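You operate a simulated robot arm through the tools that you are given. There is no shell and no other tool.

You are at the controls of a simulated robot arm. One attempt, no reset.

## Task
Pack the cooler for the bead box and close it.
Fine: seat the blue cooler pack in its well, stand the box in the bay beside it, drop the cloth in as padding, set the lid down into its seat and wait till its display says 10 C.

The check looks at the end state, three seconds after you hand in, the way a careful person would. Anything else that was tipped, shoved, dropped, spilled or broken makes it a failure. Lids that push on must go on centred and level and be pressed home; caps that screw on are set level and turned clockwise until they are tight. Flat cloth is picked up by pressing the open fingertips on it (5 to 10 N) and closing them slowly along it; thin cloth reads only 2 to 8 mm in the jaws.

## Robot
A 6-joint arm with a two-finger gripper, fixed in place. Base frame: the origin is at the foot of the arm, x ahead of it, y to its left, z up. Readings come in m, rad, newtons and seconds.
Its first joint turns from -2.897 to 2.897 rad. Payload 2.45 kg.
The tool frame sits at the grasp point between the pads (the TCP): z along the fingers, y along the line on which they close. The tips reach 0.02 m beyond it. Largest opening 0.14 m; the body of the gripper starts 0.168 m behind the TCP.
Orientation is that of the tool frame in the base frame, as a unit quaternion [w, x, y, z]. With the fingers straight down and closing along the base's y, the tool's x points along the base's -x, its y along +y and its z along -z.

## Interface
- The arm moves only by the tool nudge_tool. Its argument "targets" is a list of rows, each a list of 3 entries, a list of its own where there are three numbers: the shift along the tool's x, y, z in units of 25 mm (1.0 is 25 mm), then the turn, a rotation vector about the tool's x, y, z in units of 8 degrees (1.0 is 8 degrees), then the closure in counts, from 0 (fully open) to 255 (shut). In form: [[[x, y, z], [rx, ry, rz], hand], ...]. A call has 1 to 20 rows; each row shifts and turns the commanded pose from where the row before left it, along the tool's axes as they then stand. A call with a number of a shift or a turn outside -1 to 1 is refused whole. A row lasts 0.2 s, in which the tool goes at most 0.05 m and 0.15 rad; a call with a longer step from one row to the next is refused whole, and so is a gripper value outside its range. A pose out of reach is approached as far as the arm can. The call stops where the force on the tool passes 70 N (or 10 N more than at its start, if that is more) or the arm is blocked; 0.2 s more then pass. Each finger travels about 0.045 m/s and halts on what it meets, pressing with about 41 N; the grip force reading is that of the motor and also rises with nothing between the fingers. The clock runs only during rows and for 0.2 s after the last one: add rows that do not move to give the fingers time. The reply holds the time, the measured pose of the TCP, the force on the tool along the base axes, the opening and the grip force, in the units named above and with some noise, with the torque about the TCP (base axes, N m) and any sound that the robot's microphone picked up.
- Cameras (640 x 400 px; columns grow to the right, rows downward): "scene" is fixed at [0.4014, 0.5005, 1.7028]; the picture's right is [-0.18, -0.98, 0.00], its down [-0.83, 0.15, -0.54] and it looks along [0.53, -0.10, -0.84] (base axes); focal length 214 px, centre (320, 200). "wrist" rides on the gripper at [0.078, 0.011, -0.209] in the tool frame; the picture's right is [-0.14, 0.99, 0.00], its down [-0.92, -0.13, -0.37] and it looks along [-0.37, -0.05, 0.93] (tool axes); focal length 280 px, centre (320, 200). There is no depth. A picture from a camera that has moved, and an enlarged one, comes with that camera's place and axes in the base frame and with its lens.
- capture(camera): a new picture of that camera. No time passes.
- inspect(camera, box): a new picture of the part [left, top, right, bottom] of that camera's present view, enlarged. No time passes.
- finish_job(): hands the job in; it is judged then, once.

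Nothing tells you positions but the pictures and the camera data. Unless the task says otherwise, let go and move clear before handing in.

The tools are called after ">>>" as name(argument=value, ...) on one line, values as JSON. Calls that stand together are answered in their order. nudge_tool: Moves the arm, as the interface text tells. Its arguments: {"type":"object","properties":{"targets":{"type":"array"}},"required":["targets"]} The other tools are called the same way: capture (camera) takes a picture; inspect (camera, box) takes an enlarged picture of a part of a camera's view; finish_job () hands the job in.

At the start:

```text
clock: 0.0
position: [0.6392, -0.01, 1.4496]
ee_rot: [0.0, 0.0, 1.0, 0.001]
contact_force: [-0.3, -0.2, 0.8]
wrist_torque: [0.04, 0.01, 0.0]
width: 0.14
grip_force: 0.0
```

scene: 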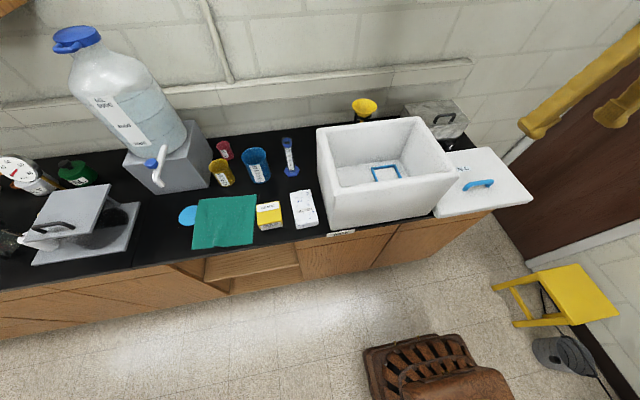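
wrist: 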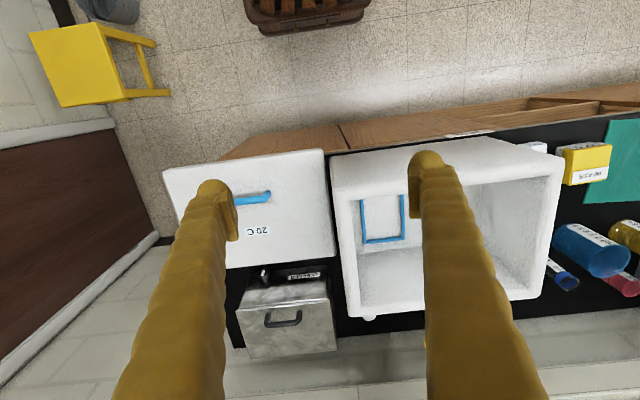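

I see a white foam cooler with a blue-outlined well inside, its lid to the right with a display, and a green cloth, yellow box, white box and blue disc to the left. I'll zoom in before moving anything.

>>> inspect(camera="scene", box=[160, 120, 340, 260])

>>> inspect(camera="scene", box=[300, 80, 540, 250])

>>> inspect(camera="wrist", box=[320, 120, 640, 330])

>>> inspect(camera="scene", box=[0, 130, 180, 280])

>>> inspect(camera="wrist", box=[150, 130, 350, 370])

```text
2.86 times, centred on (250, 190) of scene
camera zoom: at [0.4014, 0.5005, 1.7028], right [-0.18, -0.98, 0.0], down [-0.83, 0.15, -0.54], along [0.53, -0.1, -0.84], focal length 613 px, centre (520, 229)
```

zoom: 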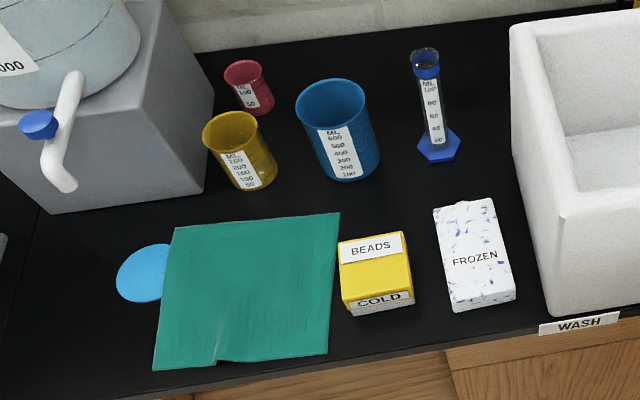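

```text
2.35 times, centred on (420, 165) of scene
camera zoom: at [0.4014, 0.5005, 1.7028], right [-0.18, -0.98, 0.0], down [-0.83, 0.15, -0.54], along [0.53, -0.1, -0.84], focal length 505 px, centre (85, 282)
```

zoom: 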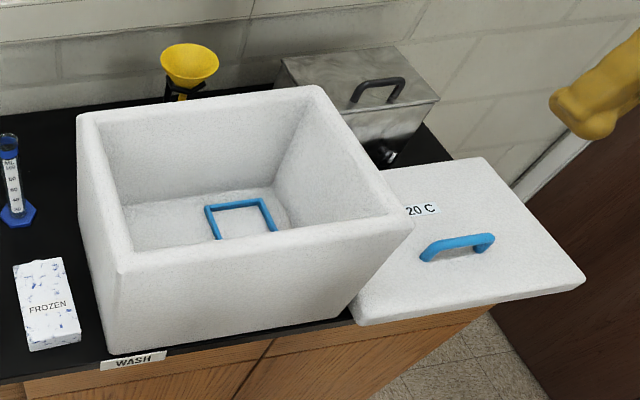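

```text
1.90 times, centred on (480, 225) of wrist
camera zoom: at [0.5608, 0.0012, 1.6574], right [0.14, 0.99, 0.0], down [0.92, -0.13, 0.37], along [0.37, -0.05, -0.93], focal length 534 px, centre (15, 152)
```

zoom: 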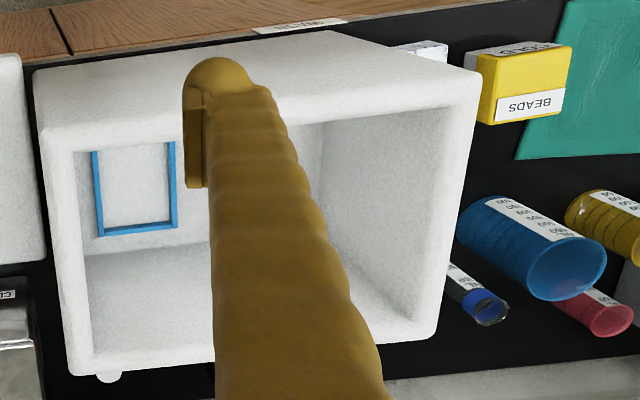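

```text
2.67 times, centred on (90, 205) of scene
camera zoom: at [0.4014, 0.5005, 1.7028], right [-0.18, -0.98, 0.0], down [-0.83, 0.15, -0.54], along [0.53, -0.1, -0.84], focal length 572 px, centre (933, 187)
```

zoom: 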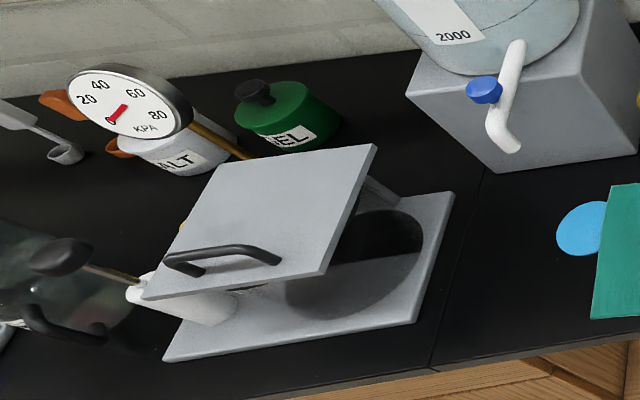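

```text
1.67 times, centred on (250, 250) of wrist
camera zoom: at [0.5608, 0.0012, 1.6574], right [0.14, 0.99, 0.0], down [0.92, -0.13, 0.37], along [0.37, -0.05, -0.93], focal length 467 px, centre (437, 117)
```

zoom: 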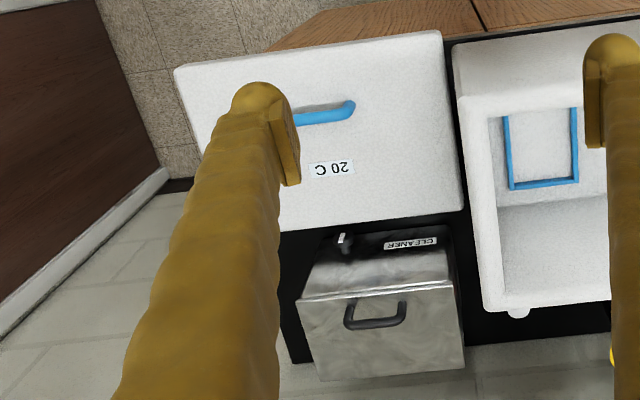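

The wells, boxes and lid triangulate as follows: bench top near z 0.95, cooler rim near 1.19, FROZEN (frosted blue) pack near (0.835, 0.484), bead box near (0.825, 0.61). I'll move high over the pack area for a closer look.

>>> nudge_tool(targets=[[[-0.28, 0.98, 0.3], [0, 0, 0], 0], [[-0.28, 0.98, 0.3], [0, 0, 0], 0], [[-0.28, 0.98, 0.3], [0, 0, 0], 0], [[-0.28, 0.98, 0.3], [0, 0, 0], 0], [[-0.28, 0.98, 0.3], [0, 0, 0], 0], [[-0.28, 0.98, 0.3], [0, 0, 0], 0], [[-0.28, 0.98, 0.3], [0, 0, 0], 0], [[-0.28, 0.98, 0.3], [0, 0, 0], 0], [[-0.28, 0.98, 0.3], [0, 0, 0], 0], [[-0.28, 0.98, 0.3], [0, 0, 0], 0], [[-0.28, 0.98, 0.3], [0, 0, 0], 0], [[-0.28, 0.98, 0.3], [0, 0, 0], 0], [[-0.28, 0.98, 0.3], [0, 0, 0], 0], [[-0.28, 0.98, 0.3], [0, 0, 0], 0], [[-0.28, 0.98, 0.3], [0, 0, 0], 0], [[-0.28, 0.98, 0.3], [0, 0, 0], 0], [[-0.28, 0.98, 0.3], [0, 0, 0], 0], [[-0.28, 0.98, 0.3], [0, 0, 0], 0], [[-0.28, 0.98, 0.3], [0, 0, 0], 0], [[-0.28, 0.98, 0.3], [0, 0, 0], 0]])

>>> capture(camera="wrist")

>>> capture(camera="scene")

```text
clock: 4.2
position: [0.7814, 0.4809, 1.2998]
ee_rot: [0.001, 0.0, 1.0, 0.0]
contact_force: [0.1, -0.8, 0.9]
wrist_torque: [0.03, 0.0, 0.02]
width: 0.1402
grip_force: 0.2
```

```text
taken
camera wrist: at [0.7012, 0.4913, 1.5078], right [0.14, 0.99, 0.0], down [0.92, -0.13, 0.37], along [0.37, -0.05, -0.93], focal length 280 px, centre (320, 200)
```

wrist: 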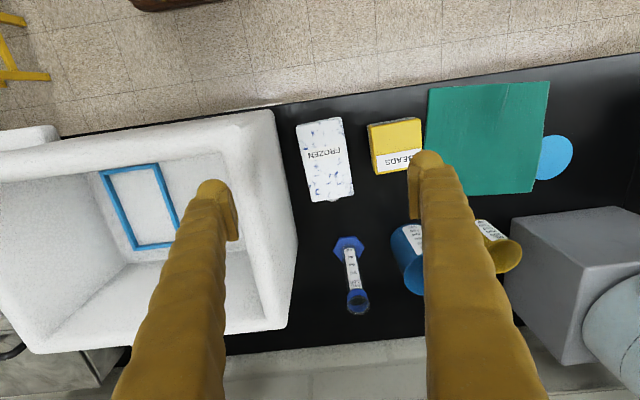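

```text
taken
```

scene: 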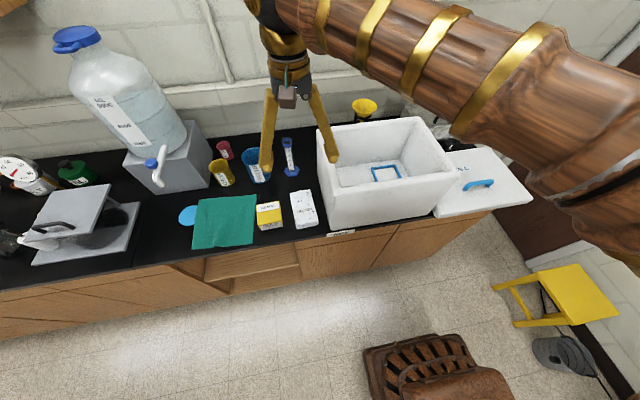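

The pack sits just ahead of the base side and the estimates agree between views. I'll zoom into this view to get sizes and angles of pack, box, cloth and well.

>>> inspect(camera="wrist", box=[260, 70, 440, 220])

>>> inspect(camera="wrist", box=[80, 100, 300, 300])

>>> inspect(camera="wrist", box=[400, 60, 600, 220])

```text
2.67 times, centred on (350, 145) of wrist
camera zoom: at [0.7012, 0.4913, 1.5078], right [0.14, 0.99, 0.0], down [0.92, -0.13, 0.37], along [0.37, -0.05, -0.93], focal length 748 px, centre (240, 347)
```

zoom: 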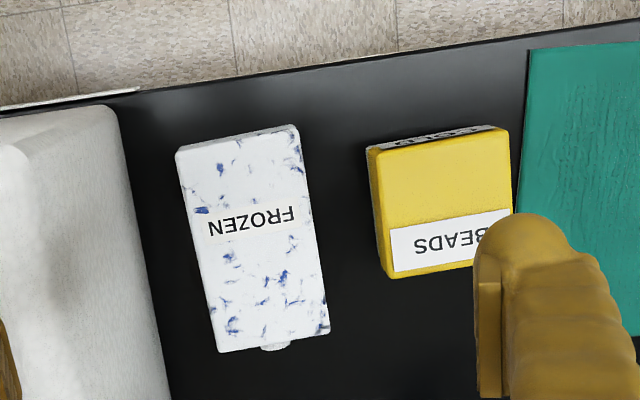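

```text
2.00 times, centred on (190, 200) of wrist
camera zoom: at [0.7012, 0.4913, 1.5078], right [0.14, 0.99, 0.0], down [0.92, -0.13, 0.37], along [0.37, -0.05, -0.93], focal length 561 px, centre (580, 200)
```

zoom: 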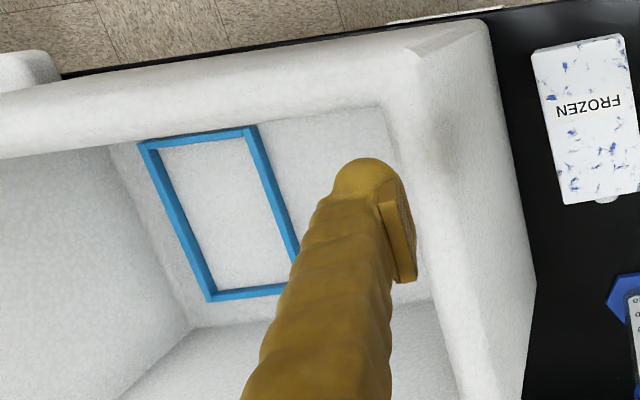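

```text
2.50 times, centred on (500, 140) of wrist
camera zoom: at [0.7012, 0.4913, 1.5078], right [0.14, 0.99, 0.0], down [0.92, -0.13, 0.37], along [0.37, -0.05, -0.93], focal length 701 px, centre (-130, 350)
```

zoom: 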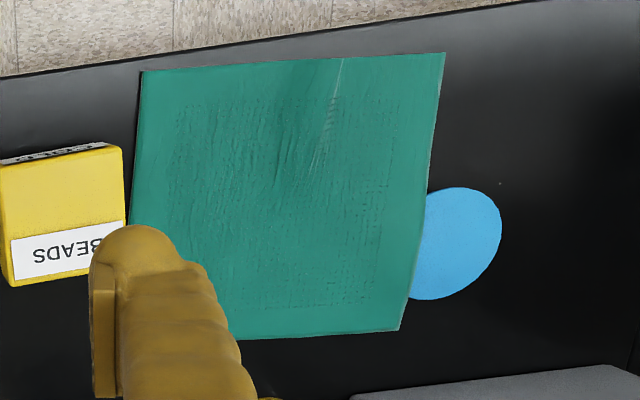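

The FROZEN pack is about 150 x 84 x 32 mm, centred at (0.834, 0.485), yawed about 3°. I'll open to about 0.11 m, turn slightly and come down to 6 cm above it.

>>> nudge_tool(targets=[[[-0.2, 0.02, 0], [0, 0, -0.1], 55], [[-0.2, 0.02, 0], [0, 0, -0.1], 55], [[-0.2, 0.02, 0.9], [0, 0, -0.1], 55], [[-0.2, 0.02, 0.9], [0, 0, -0.1], 55], [[-0.2, 0.02, 0.9], [0, 0, 0], 55], [[-0.2, 0.02, 0.9], [0, 0, 0], 55], [[-0.2, 0.02, 0.9], [0, 0, 0], 55], [[-0.2, 0.02, 0.9], [0, 0, 0], 55], [[-0.2, 0.02, 0.9], [0, 0, 0], 55], [[-0.2, 0.02, 0.9], [0, 0, 0], 55], [[-0.1, 0, 0.9], [0, 0, 0], 55], [[0, 0, 0.9], [0, 0, 0], 55]])

>>> capture(camera="wrist")

>>> capture(camera="scene")

```text
clock: 6.8
position: [0.8303, 0.4896, 1.0734]
ee_rot: [0.001, -0.028, 1.0, 0.0]
contact_force: [-0.3, 0.0, 0.6]
wrist_torque: [0.06, -0.01, 0.02]
width: 0.1099
grip_force: 0.1
```

```text
taken
camera wrist: at [0.7512, 0.4942, 1.281], right [0.08, 1.0, 0.0], down [0.93, -0.08, 0.37], along [0.37, -0.03, -0.93], focal length 280 px, centre (320, 200)
```

wrist: 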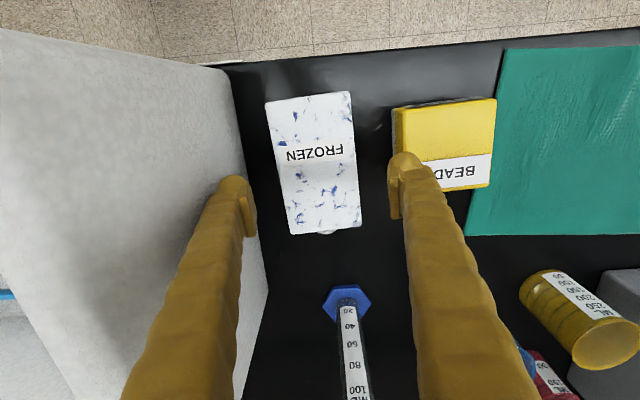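

```text
taken
```

scene: 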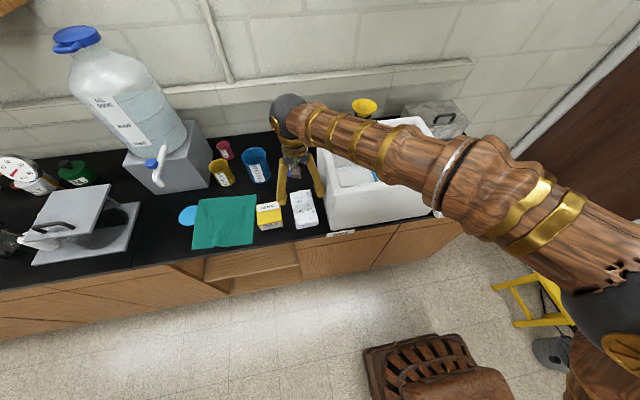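

The gripper is aligned with the pack and the forearm is clear. I'll descend so the tips straddle the upper two thirds of the pack, then close.

>>> nudge_tool(targets=[[[0, -0.1, 0.7], [0, 0, 0], 55], [[0, 0, 0.7], [0, 0, 0], 55], [[0, 0, 0.7], [0, 0, 0], 55], [[0, 0, 0.7], [0, 0, 0], 55], [[0, 0, 0.6], [0, 0, 0], 55], [[0, 0, 0.15], [0, 0, 0], 55], [[0, 0, 0], [0, 0, 0], 55]])

>>> capture(camera="wrist")

>>> inspect(camera="scene", box=[220, 130, 380, 250])

```text
clock: 8.4
position: [0.8327, 0.4858, 0.9852]
ee_rot: [0.0, -0.028, 1.0, -0.001]
contact_force: [0.7, 0.7, -0.2]
wrist_torque: [0.0, 0.03, -0.01]
width: 0.1097
grip_force: 0.1
```

```text
taken
camera wrist: at [0.7534, 0.4915, 1.1931], right [0.08, 1.0, 0.0], down [0.93, -0.08, 0.37], along [0.37, -0.03, -0.93], focal length 280 px, centre (320, 200)
```

wrist: 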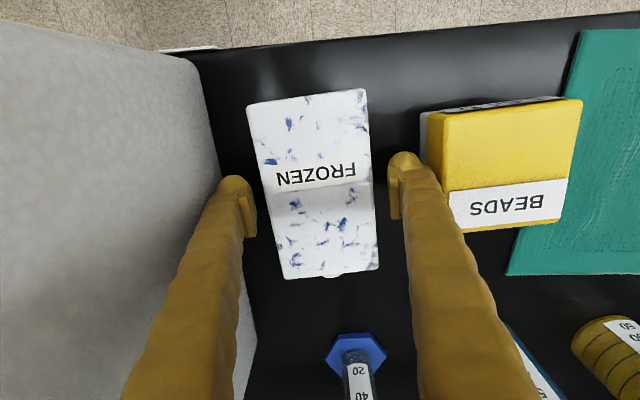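

```text
3.33 times, centred on (300, 190) of scene
camera zoom: at [0.4014, 0.5005, 1.7028], right [-0.18, -0.98, 0.0], down [-0.83, 0.15, -0.54], along [0.53, -0.1, -0.84], focal length 715 px, centre (387, 233)
```

zoom: 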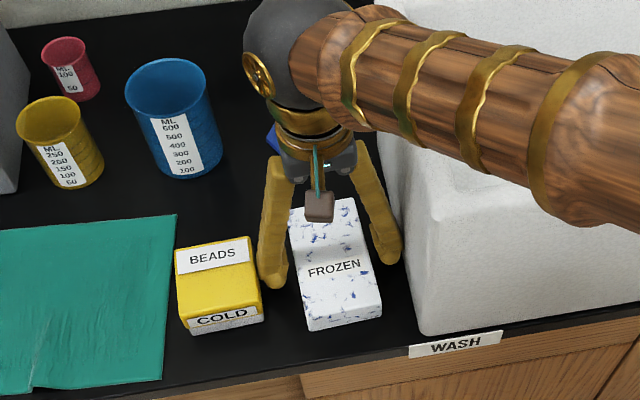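

The fingers straddle the pack with clearance on both sides. Closing now.

>>> nudge_tool(targets=[[[0, 0, 0], [0, 0, 0], 90], [[0, 0, 0], [0, 0, 0], 120], [[0, 0, 0], [0, 0, 0], 160], [[0, 0, 0], [0, 0, 0], 160], [[0, 0, 0], [0, 0, 0], 160]])

```text
clock: 9.6
position: [0.8334, 0.486, 0.9852]
ee_rot: [0.0, -0.028, 1.0, 0.0]
contact_force: [-0.4, 0.0, 0.9]
wrist_torque: [-0.03, 0.05, 0.02]
width: 0.0841
grip_force: 40.8
```

Gripped at 84 mm with 41 N. Lifting straight up to clear the rim.

>>> nudge_tool(targets=[[[0, 0, -0.3], [0, 0, 0], 160], [[0, 0, -0.5], [0, 0, 0], 160], [[0, 0, -0.8], [0, 0, 0], 160], [[0, 0, -0.8], [0, 0, 0], 160], [[0, 0, -0.8], [0, 0, 0], 160], [[0, 0, -0.8], [0, 0, 0], 160], [[0, 0, -0.8], [0, 0, 0], 160], [[0, 0, -0.8], [0, 0, 0], 160], [[0, 0, -0.8], [0, 0, 0], 160], [[0, 0, -0.8], [0, 0, 0], 160], [[0, 0, -0.8], [0, 0, 0], 160], [[0, 0, -0.8], [0, 0, 0], 160], [[0, 0, -0.8], [0, 0, 0], 160], [[0, 0, -0.8], [0, 0, 0], 160], [[0, 0, -0.8], [0, 0, 0], 160], [[0, 0, -0.8], [0, 0, 0], 160], [[0, 0, 0], [0, 0, 0], 160]])

>>> capture(camera="wrist")

>>> capture(camera="scene")

```text
clock: 13.2
position: [0.8316, 0.4861, 1.2861]
ee_rot: [0.001, -0.028, 1.0, 0.0]
contact_force: [-0.4, 0.7, -3.4]
wrist_torque: [0.0, -0.01, 0.0]
width: 0.0839
grip_force: 41.2
```

```text
taken
camera wrist: at [0.7521, 0.4911, 1.4943], right [0.08, 1.0, 0.0], down [0.93, -0.08, 0.37], along [0.37, -0.03, -0.93], focal length 280 px, centre (320, 200)
```

wrist: 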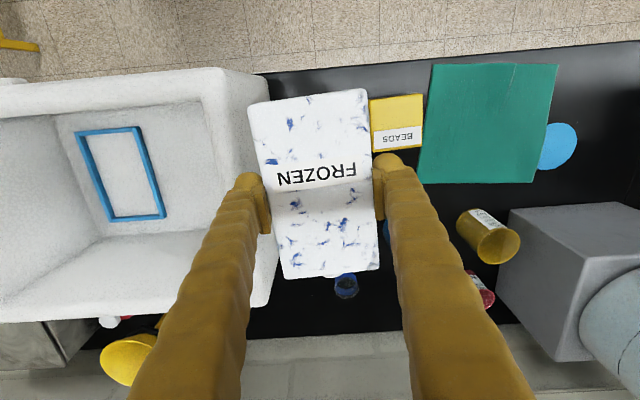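

```text
taken
```

scene: 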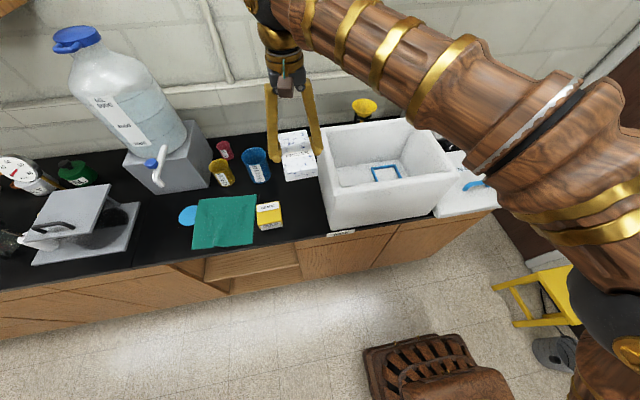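

The pack is held level and hangs clear (about 0.35 kg). Zooming on the well now to get its position from here.

>>> inspect(camera="wrist", box=[0, 60, 280, 320])

>>> inspect(camera="scene", box=[310, 110, 450, 240])

```text
1.54 times, centred on (140, 190) of wrist
camera zoom: at [0.7521, 0.4911, 1.4943], right [0.08, 1.0, 0.0], down [0.93, -0.08, 0.37], along [0.37, -0.03, -0.93], focal length 431 px, centre (597, 215)
```

zoom: 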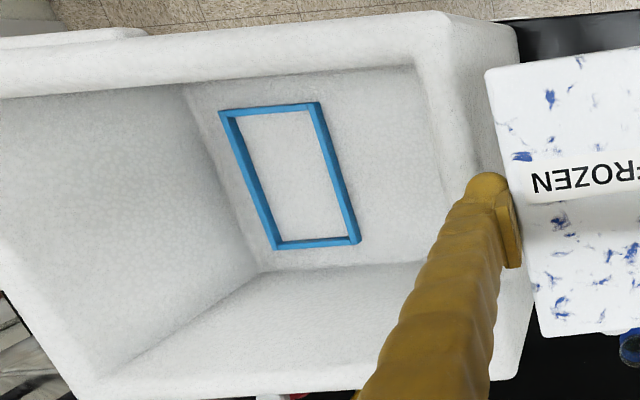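

```text
3.08 times, centred on (380, 175) of scene
camera zoom: at [0.4014, 0.5005, 1.7028], right [-0.18, -0.98, 0.0], down [-0.83, 0.15, -0.54], along [0.53, -0.1, -0.84], focal length 660 px, centre (135, 277)
```

zoom: 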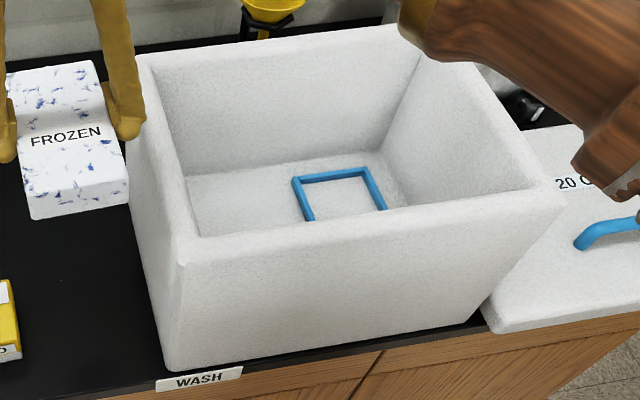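

The well frame measures about 0.787–0.957 in x, 0.070–0.183 in y, top near z 1.01, with no yaw. I'll square the pack and carry it over the well at the present height.

>>> nudge_tool(targets=[[[0, 0, 0], [0, 0, 0.4], 160], [[-0.1, -0.96, 0], [0, 0, 0], 160], [[-0.1, -0.96, 0], [0, 0, 0], 160], [[-0.1, -0.96, 0], [0, 0, 0], 160], [[-0.1, -0.96, 0], [0, 0, 0], 160], [[-0.1, -0.96, 0], [0, 0, 0], 160], [[-0.1, -0.96, 0], [0, 0, 0], 160], [[-0.1, -0.96, 0], [0, 0, 0], 160], [[-0.1, -0.96, 0], [0, 0, 0], 160], [[-0.1, -0.96, 0], [0, 0, 0], 160], [[-0.1, -0.96, 0], [0, 0, 0], 160], [[-0.1, -0.96, 0], [0, 0, 0], 160], [[-0.1, -0.96, 0], [0, 0, 0], 160], [[-0.1, -0.96, 0], [0, 0, 0], 160], [[-0.1, -0.96, 0], [0, 0, 0], 160], [[-0.1, -0.96, 0], [0, 0, 0], 160], [[0, 0, 0], [0, 0, 0], 160]])

>>> capture(camera="wrist")

>>> capture(camera="scene")

```text
clock: 16.8
position: [0.8711, 0.1247, 1.2838]
ee_rot: [-0.001, 0.0, 1.0, 0.0]
contact_force: [-0.5, 0.7, -3.9]
wrist_torque: [0.03, 0.02, -0.01]
width: 0.0841
grip_force: 41.2
```

```text
taken
camera wrist: at [0.7912, 0.1348, 1.4918], right [0.14, 0.99, 0.0], down [0.92, -0.13, 0.37], along [0.37, -0.05, -0.93], focal length 280 px, centre (320, 200)
```

wrist: 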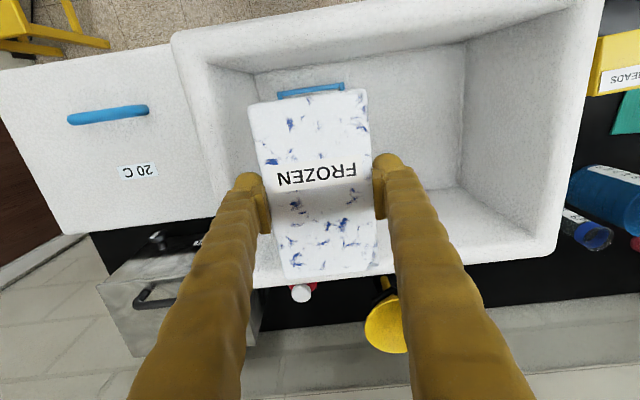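

```text
taken
```

scene: 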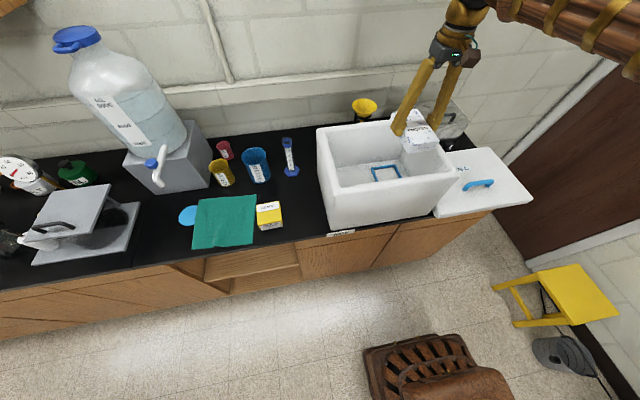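

The pack hides most of the well from here; only the frame's near bar shows. Zooming on it to refine the lateral position.

>>> inspect(camera="wrist", box=[240, 60, 400, 160])

>>> inspect(camera="scene", box=[340, 90, 480, 210])

```text
4.00 times, centred on (320, 110) of wrist
camera zoom: at [0.7912, 0.1348, 1.4918], right [0.14, 0.99, 0.0], down [0.92, -0.13, 0.37], along [0.37, -0.05, -0.93], focal length 1122 px, centre (320, 560)
```

zoom: 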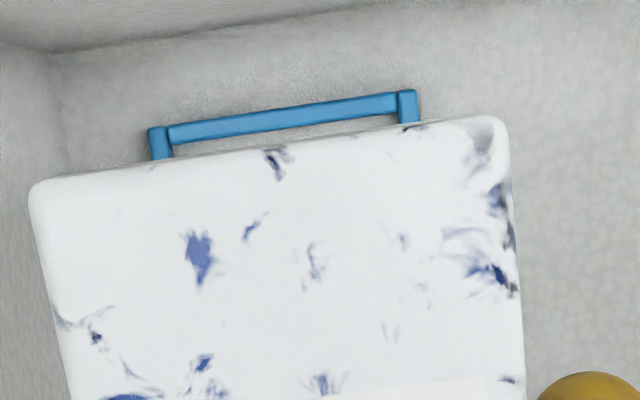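

```text
3.33 times, centred on (410, 150) of scene
camera zoom: at [0.4014, 0.5005, 1.7028], right [-0.18, -0.98, 0.0], down [-0.83, 0.15, -0.54], along [0.53, -0.1, -0.84], focal length 715 px, centre (20, 367)
```

zoom: 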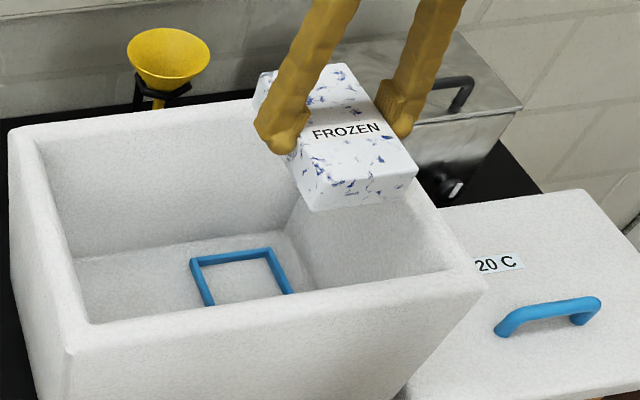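

From straight above, the frame is 108 mm wide outside (8 mm bars), centred near y 0.120, with x from about 0.790 to 0.960. I'll shift the pack a few millimetres to centre it and lower to just above the frame.

>>> nudge_tool(targets=[[[-0.1, -0.19, 0], [0, 0, 0], 160], [[0, 0, 0.6], [0, 0, 0], 160], [[0, 0, 0.8], [0, 0, 0], 160], [[0, 0, 0.8], [0, 0, 0], 160], [[0, 0, 0.8], [0, 0, 0], 160], [[0, 0, 0.8], [0, 0, 0], 160], [[0, 0, 0.8], [0, 0, 0], 160], [[0, 0, 0.8], [0, 0, 0], 160], [[0, 0, 0.8], [0, 0, 0], 160], [[0, 0, 0.8], [0, 0, 0], 160], [[0, 0, 0.8], [0, 0, 0], 160], [[0, 0, 0.8], [0, 0, 0], 160], [[0, 0, 0.5], [0, 0, 0], 160], [[0, 0, 0.4], [0, 0, 0], 160], [[0, 0, 0], [0, 0, 0], 160]])

>>> capture(camera="wrist")

>>> inspect(camera="scene", box=[320, 100, 480, 230])

>>> inspect(camera="wrist", box=[220, 40, 400, 160])

```text
clock: 20.0
position: [0.8735, 0.1212, 1.0479]
ee_rot: [0.001, -0.001, 1.0, 0.001]
contact_force: [0.0, 0.3, -3.2]
wrist_torque: [0.0, 0.06, 0.0]
width: 0.084
grip_force: 41.5
```

```text
taken
camera wrist: at [0.7936, 0.1318, 1.2565], right [0.14, 0.99, 0.0], down [0.92, -0.13, 0.37], along [0.37, -0.05, -0.93], focal length 280 px, centre (320, 200)
```

wrist: 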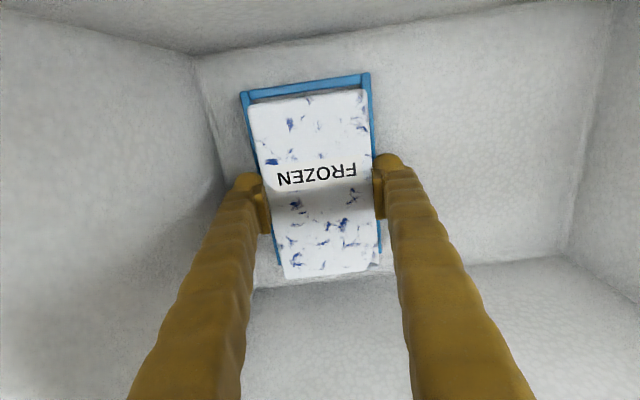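

```text
3.08 times, centred on (400, 165) of scene
camera zoom: at [0.4014, 0.5005, 1.7028], right [-0.18, -0.98, 0.0], down [-0.83, 0.15, -0.54], along [0.53, -0.1, -0.84], focal length 660 px, centre (74, 308)
```

zoom: 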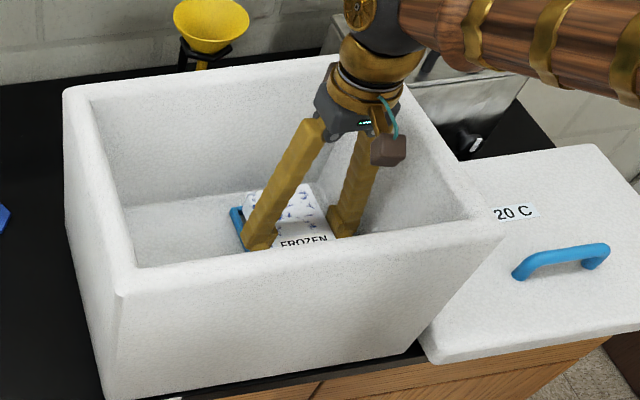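

```text
3.33 times, centred on (310, 100) of wrist
camera zoom: at [0.7936, 0.1318, 1.2565], right [0.14, 0.99, 0.0], down [0.92, -0.13, 0.37], along [0.37, -0.05, -0.93], focal length 935 px, centre (353, 533)
```

zoom: 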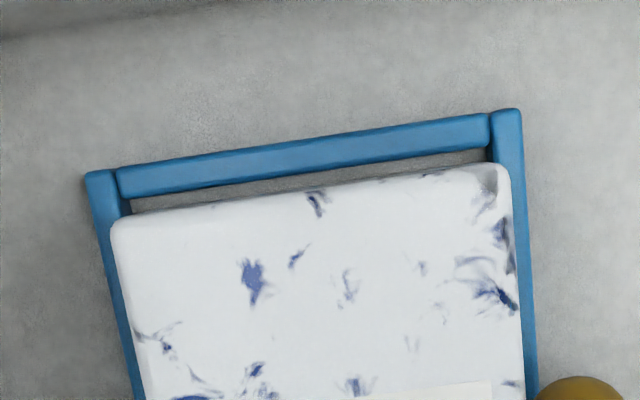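

The pack sits just above the frame and looks centred side to side. I'll check the far end too, as the pack has a small nub there.

>>> inspect(camera="wrist", box=[250, 210, 410, 310])

>>> inspect(camera="scene", box=[365, 150, 435, 190])

```text
4.00 times, centred on (330, 260) of wrist
camera zoom: at [0.7936, 0.1318, 1.2565], right [0.14, 0.99, 0.0], down [0.92, -0.13, 0.37], along [0.37, -0.05, -0.93], focal length 1122 px, centre (280, -40)
```

zoom: 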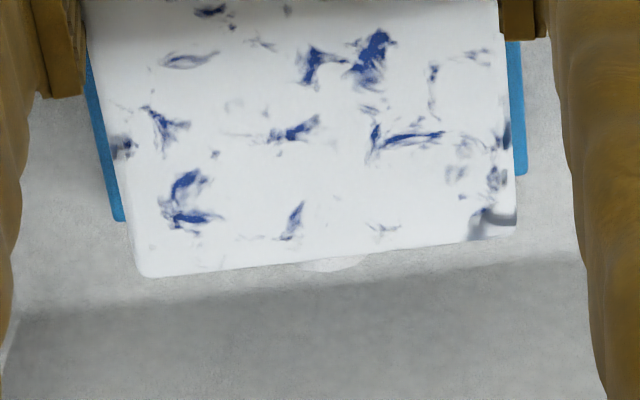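

```text
9.14 times, centred on (400, 170) of scene
camera zoom: at [0.4014, 0.5005, 1.7028], right [-0.18, -0.98, 0.0], down [-0.83, 0.15, -0.54], along [0.53, -0.1, -0.84], focal length 1961 px, centre (-411, 474)
```

zoom: 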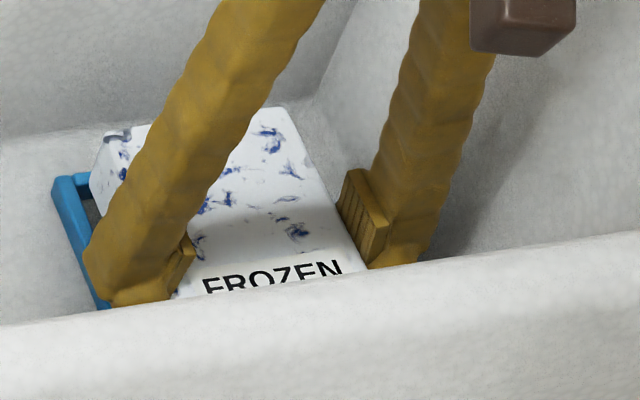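

Pack and frame are centred to within 2 mm. I'll nudge 1.5 mm sideways and ease down in small steps, watching the force.

>>> nudge_tool(targets=[[[-0.02, -0.06, 0], [0, 0, 0], 160], [[0, 0, 0.2], [0, 0, 0], 160], [[0, 0, 0.2], [0, 0, 0], 160], [[0, 0, 0.2], [0, 0, 0], 160], [[0, 0, 0.15], [0, 0, 0], 160], [[0, 0, 0], [0, 0, 0], 160]])

>>> inspect(camera="wrist", box=[220, 40, 420, 300])

```text
clock: 21.4
position: [0.8743, 0.1193, 1.0298]
ee_rot: [0.001, 0.0, 1.0, -0.001]
contact_force: [-2.5, 0.2, 18.7]
wrist_torque: [-0.07, 0.67, -0.05]
width: 0.0841
grip_force: 40.9
```

```text
1.54 times, centred on (320, 170) of wrist
camera zoom: at [0.7939, 0.129, 1.2384], right [0.14, 0.99, 0.0], down [0.92, -0.13, 0.37], along [0.37, -0.05, -0.93], focal length 431 px, centre (320, 246)
```

zoom: 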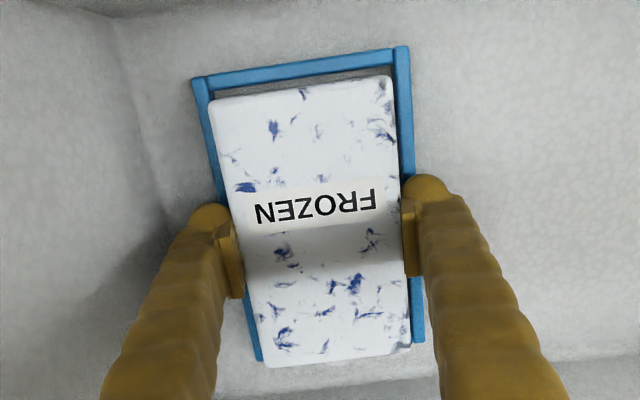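

Contact of about 20 N at TCP z 1.030. I'll look closer to tell whether the pack is on the floor of the well or resting on a bar.

>>> inspect(camera="scene", box=[365, 150, 435, 190])

>>> inspect(camera="wrist", box=[230, 50, 390, 150])

>>> inspect(camera="wrist", box=[250, 210, 410, 310])

```text
9.14 times, centred on (400, 170) of scene
camera zoom: at [0.4014, 0.5005, 1.7028], right [-0.18, -0.98, 0.0], down [-0.83, 0.15, -0.54], along [0.53, -0.1, -0.84], focal length 1961 px, centre (-411, 474)
```

zoom: 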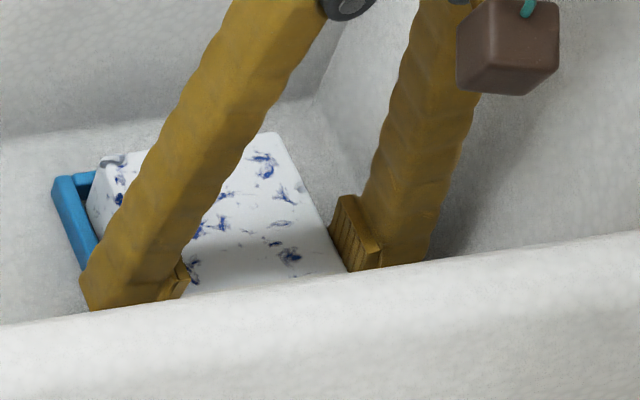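

```text
4.00 times, centred on (310, 100) of wrist
camera zoom: at [0.7939, 0.129, 1.2384], right [0.14, 0.99, 0.0], down [0.92, -0.13, 0.37], along [0.37, -0.05, -0.93], focal length 1122 px, centre (360, 600)
```

zoom: 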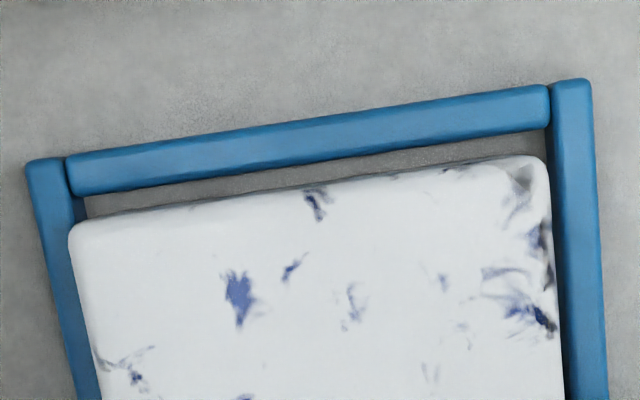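

```text
4.00 times, centred on (330, 260) of wrist
camera zoom: at [0.7939, 0.129, 1.2384], right [0.14, 0.99, 0.0], down [0.92, -0.13, 0.37], along [0.37, -0.05, -0.93], focal length 1122 px, centre (280, -40)
```

zoom: 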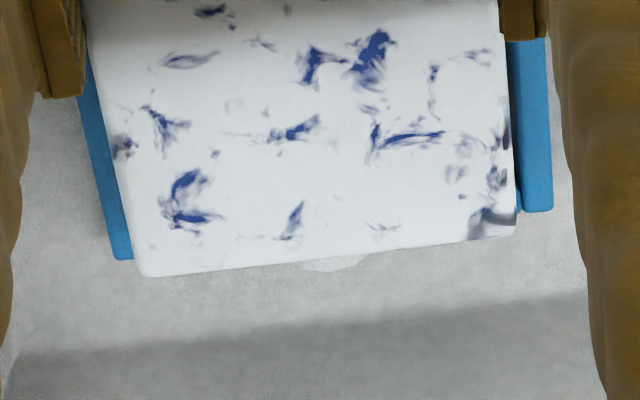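

The pack's underside is below the top of the frame on all sides (frame top ≈1.003, pack bottom ≈0.997), so it looks seated on the well floor. I'll open gently to about 0.10 m and check.

>>> nudge_tool(targets=[[[0, 0, -0.02], [0, 0, 0], 140], [[0, 0, 0], [0, 0, 0], 90], [[0, 0, 0], [0, 0, 0], 73], [[0, 0, 0], [0, 0, 0], 73]])

>>> inspect(camera="wrist", box=[220, 40, 420, 300])

>>> inspect(camera="scene", box=[365, 150, 435, 190])

```text
clock: 22.4
position: [0.874, 0.1186, 1.0295]
ee_rot: [0.0, 0.0, 1.0, 0.0]
contact_force: [-0.1, 0.0, -0.5]
wrist_torque: [-0.01, 0.01, -0.01]
width: 0.1
grip_force: 0.2
```

```text
1.54 times, centred on (320, 170) of wrist
camera zoom: at [0.7942, 0.129, 1.2376], right [0.14, 0.99, 0.0], down [0.92, -0.13, 0.37], along [0.37, -0.05, -0.93], focal length 431 px, centre (320, 246)
```

zoom: 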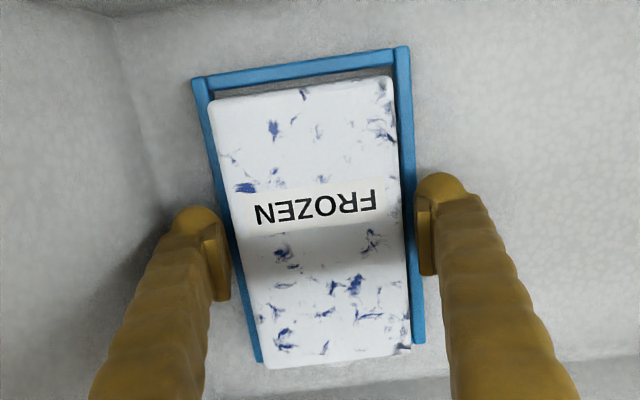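

```text
9.14 times, centred on (400, 170) of scene
camera zoom: at [0.4014, 0.5005, 1.7028], right [-0.18, -0.98, 0.0], down [-0.83, 0.15, -0.54], along [0.53, -0.1, -0.84], focal length 1961 px, centre (-411, 474)
```

zoom: 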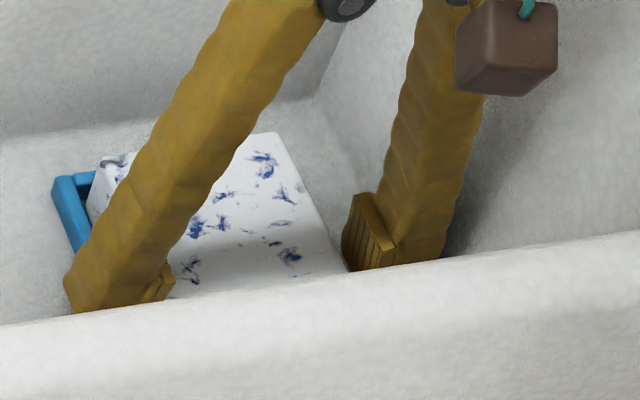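

The pack stayed put when released, with the frame visible around it. Rising clear, then I'll look down at it.

>>> nudge_tool(targets=[[[0, 0, -0.5], [0, 0, 0], 73], [[0, 0, -0.9], [0, 0, 0], 73], [[0, 0, -0.9], [0, 0, 0], 73], [[0, 0, -0.9], [0, 0, 0], 73], [[0, 0, -0.9], [0, 0, 0], 73], [[0, 0, -0.9], [0, 0, 0], 73], [[0, 0, -0.9], [0, 0, 0], 73], [[0, 0, -0.9], [0, 0, 0], 73], [[0, 0, -0.9], [0, 0, 0], 73], [[0, 0, -0.9], [0, 0, 0], 73], [[0, 0, -0.9], [0, 0, 0], 73], [[0, 0, -0.9], [0, 0, 0], 73], [[0, 0, -0.9], [0, 0, 0], 55], [[0, 0.5, -0.5], [0, 0, 0], 55], [[0, 0.9, 0], [0, 0, 0], 55], [[0, 0.9, 0], [0, 0, 0], 55], [[0, 0.9, 0], [0, 0, 0], 55], [[0, 0, 0], [0, 0, 0], 55]])

>>> capture(camera="wrist")

>>> inspect(camera="wrist", box=[160, 60, 480, 300])

>>> inspect(camera="scene", box=[320, 110, 440, 210])

```text
clock: 26.2
position: [0.8738, 0.1994, 1.3248]
ee_rot: [0.001, 0.0, 1.0, 0.001]
contact_force: [-0.3, 0.7, -0.6]
wrist_torque: [-0.02, 0.0, 0.02]
width: 0.1097
grip_force: 0.0
```

```text
taken
camera wrist: at [0.7938, 0.2102, 1.5331], right [0.14, 0.99, 0.0], down [0.92, -0.13, 0.37], along [0.37, -0.05, -0.93], focal length 280 px, centre (320, 200)
```

wrist: 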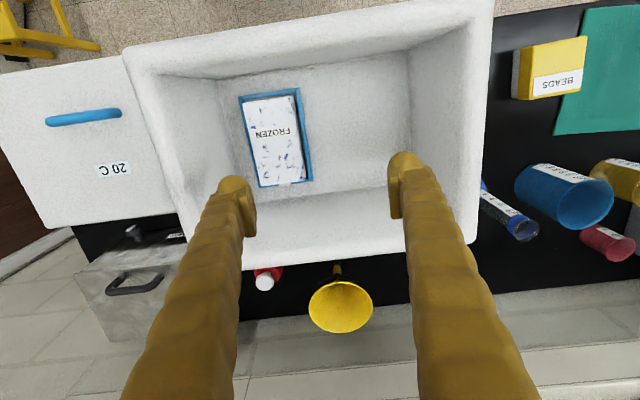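

```text
1.67 times, centred on (320, 180) of wrist
camera zoom: at [0.7938, 0.2102, 1.5331], right [0.14, 0.99, 0.0], down [0.92, -0.13, 0.37], along [0.37, -0.05, -0.93], focal length 467 px, centre (320, 233)
```

zoom: 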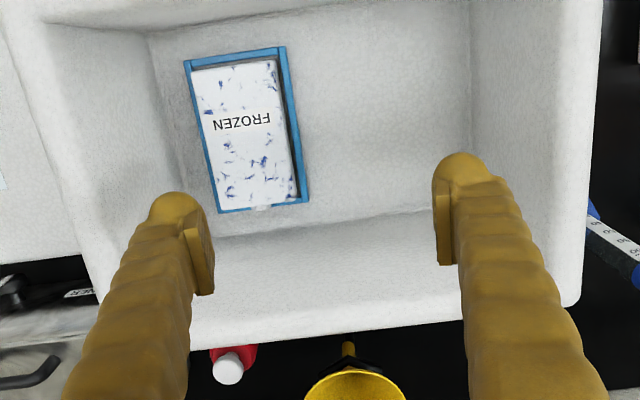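

```text
4.00 times, centred on (380, 160) of scene
camera zoom: at [0.4014, 0.5005, 1.7028], right [-0.18, -0.98, 0.0], down [-0.83, 0.15, -0.54], along [0.53, -0.1, -0.84], focal length 858 px, centre (80, 360)
```

zoom: 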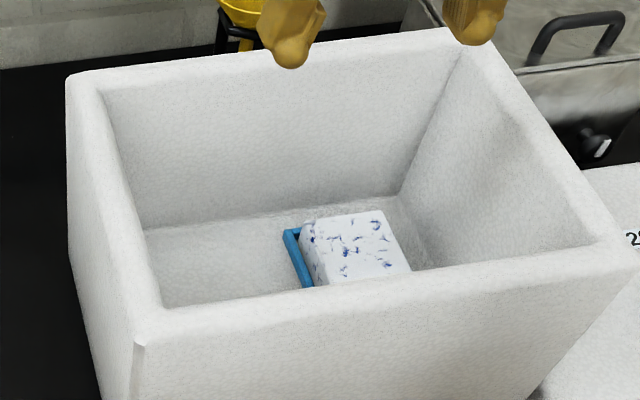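

The pack lies inside the frame with bars visible all round. A closer look at the far end with the nub.

>>> inspect(camera="wrist", box=[230, 80, 320, 200])

>>> inspect(camera="scene", box=[385, 160, 425, 185])

```text
3.33 times, centred on (275, 140) of wrist
camera zoom: at [0.7938, 0.2102, 1.5331], right [0.14, 0.99, 0.0], down [0.92, -0.13, 0.37], along [0.37, -0.05, -0.93], focal length 935 px, centre (470, 400)
```

zoom: 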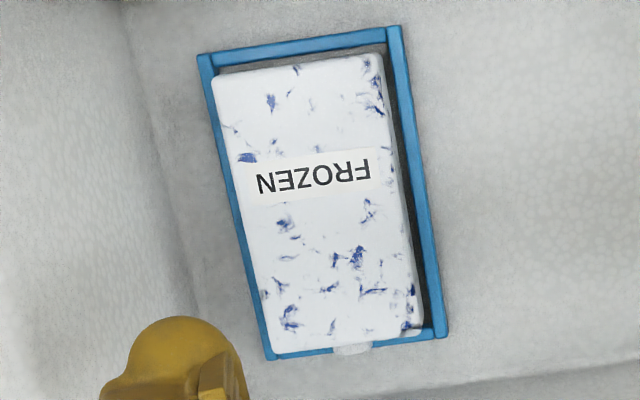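

```text
16.00 times, centred on (405, 172) of scene
camera zoom: at [0.4014, 0.5005, 1.7028], right [-0.18, -0.98, 0.0], down [-0.83, 0.15, -0.54], along [0.53, -0.1, -0.84], focal length 3432 px, centre (-1040, 640)
```

zoom: 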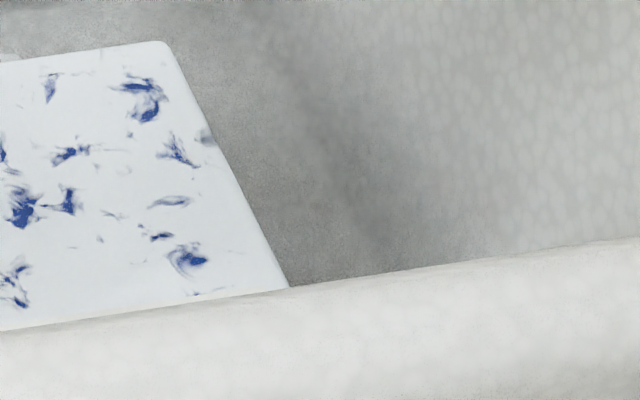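

Pack is in place. Next is the bead box near (0.82, 0.616), at the edge of reach; I'll travel over it high and see whether the arm gets there with the tool vertical.

>>> nudge_tool(targets=[[[0.12, 0.926, 0], [0, 0, 0], 40], [[0.12, 0.926, 0], [0, 0, 0], 40], [[0.12, 0.926, 0], [0, 0, 0], 40], [[0.12, 0.926, 0], [0, 0, 0], 40], [[0.12, 0.926, 0], [0, 0, 0], 40], [[0.12, 0.926, 0], [0, 0, 0], 40], [[0.12, 0.926, 0], [0, 0, 0], 40], [[0.12, 0.926, 0], [0, 0, 0], 40], [[0.12, 0.926, 0], [0, 0, 0], 40], [[0.12, 0.926, 0], [0, 0, 0], 40], [[0.12, 0.926, 0], [0, 0, 0], 40], [[0.12, 0.926, 0], [0, 0, 0], 40], [[0.12, 0.926, 0], [0, 0, 0], 40], [[0.12, 0.926, 0], [0, 0, 0], 40], [[0.12, 0.926, 0], [0, 0, 0], 40], [[0.12, 0.926, 0], [0, 0, 0], 40], [[0.12, 0.926, 0], [0, 0, 0], 40], [[0.12, 0.926, 0], [0, 0, 0], 40], [[0, 0, 0], [0, 0, 0], 40]])

>>> capture(camera="wrist")

>>> capture(camera="scene")

```text
clock: 30.2
position: [0.8191, 0.6178, 1.3249]
ee_rot: [0.001, -0.001, 1.0, 0.001]
contact_force: [-0.1, -0.5, 0.4]
wrist_torque: [-0.02, 0.0, 0.03]
width: 0.1178
grip_force: 0.1
```

```text
taken
camera wrist: at [0.7392, 0.628, 1.5324], right [0.14, 0.99, 0.0], down [0.92, -0.13, 0.37], along [0.37, -0.05, -0.93], focal length 280 px, centre (320, 200)
```

wrist: 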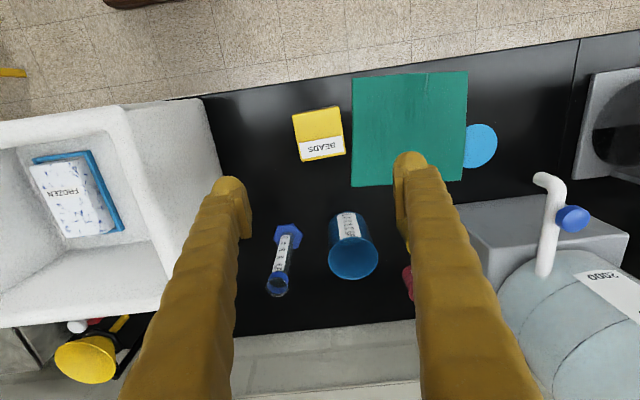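

```text
taken
```

scene: 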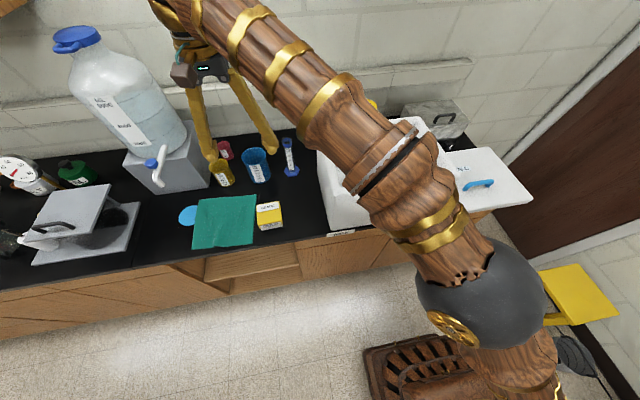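

The arm reaches (0.819, 0.618) upright at this height. Zooming on the box for a precise position.

>>> inspect(camera="wrist", box=[270, 80, 390, 200])

>>> inspect(camera="scene", box=[240, 190, 300, 240])

```text
3.33 times, centred on (330, 140) of wrist
camera zoom: at [0.7392, 0.628, 1.5324], right [0.14, 0.99, 0.0], down [0.92, -0.13, 0.37], along [0.37, -0.05, -0.93], focal length 935 px, centre (287, 400)
```

zoom: 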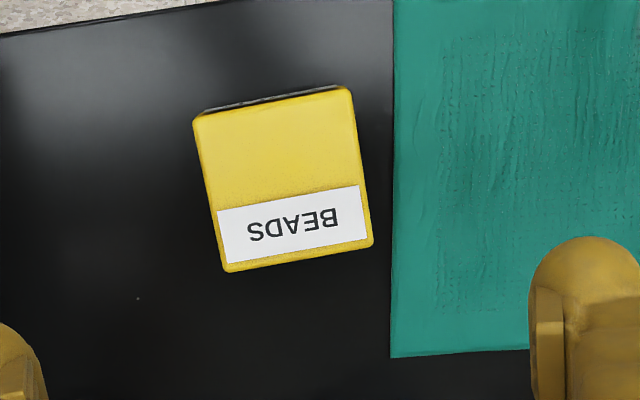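

```text
8.00 times, centred on (270, 215) of scene
camera zoom: at [0.4014, 0.5005, 1.7028], right [-0.18, -0.98, 0.0], down [-0.83, 0.15, -0.54], along [0.53, -0.1, -0.84], focal length 1716 px, centre (720, 80)
```

zoom: 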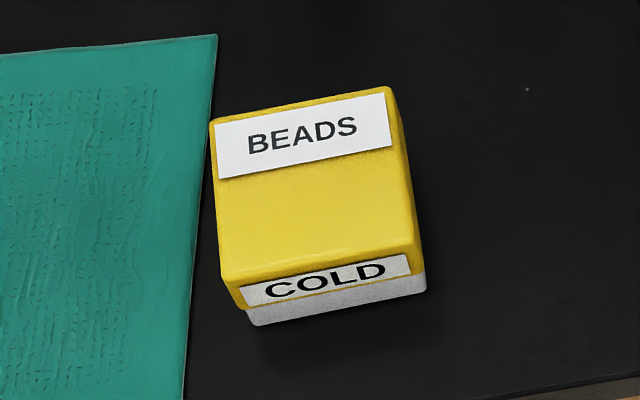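

The box is 86 mm square, 50 mm tall, centred at (0.8204, 0.6167), yawed about 3°; it has a yellow top over a grey base, so I'll grip low to hold both. Aligning and descending to just above it.

>>> nudge_tool(targets=[[[-0.05, -0.04, 0], [0, 0, -0.18], 62], [[0, 0, 0.5], [0, 0, -0.18], 62], [[0, 0, 0.9], [0, 0, 0], 62], [[0, 0, 0.9], [0, 0, 0], 62], [[0, 0, 0.9], [0, 0, 0], 62], [[0, 0, 0.9], [0, 0, 0], 62], [[0, 0, 0.9], [0, 0, 0], 62], [[0, 0, 0.9], [0, 0, 0], 62], [[0, 0, 0.9], [0, 0, 0], 62], [[0, 0, 0.9], [0, 0, 0], 62], [[0, 0, 0.9], [0, 0, 0], 62], [[0, 0, 0.9], [0, 0, 0], 62], [[0, 0, 0.9], [0, 0, 0], 62], [[0, 0, 0.9], [0, 0, 0], 62], [[0, 0, 0], [0, 0, 0], 62]])

>>> capture(camera="wrist")

>>> inspect(camera="scene", box=[180, 110, 340, 250])

```text
clock: 33.4
position: [0.8194, 0.6159, 1.0436]
ee_rot: [0.0, -0.025, 1.0, 0.0]
contact_force: [0.3, 0.4, -0.1]
wrist_torque: [-0.05, 0.01, -0.01]
width: 0.1057
grip_force: 0.0
```

```text
taken
camera wrist: at [0.7396, 0.6216, 1.252], right [0.09, 1.0, 0.0], down [0.93, -0.08, 0.37], along [0.37, -0.03, -0.93], focal length 280 px, centre (320, 200)
```

wrist: 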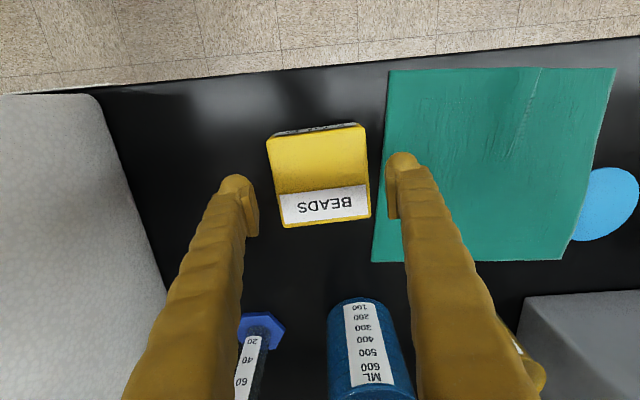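

```text
2.86 times, centred on (260, 180) of scene
camera zoom: at [0.4014, 0.5005, 1.7028], right [-0.18, -0.98, 0.0], down [-0.83, 0.15, -0.54], along [0.53, -0.1, -0.84], focal length 613 px, centre (491, 257)
```

zoom: 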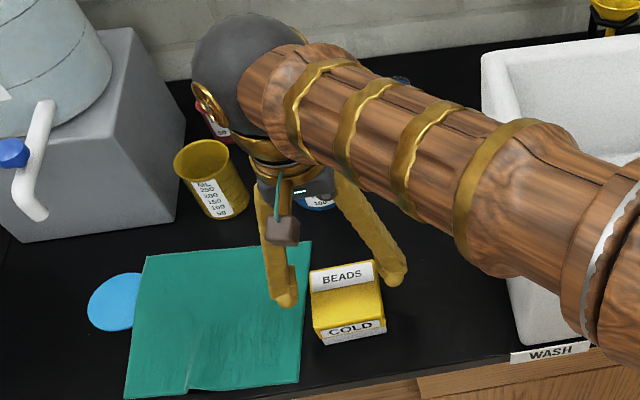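

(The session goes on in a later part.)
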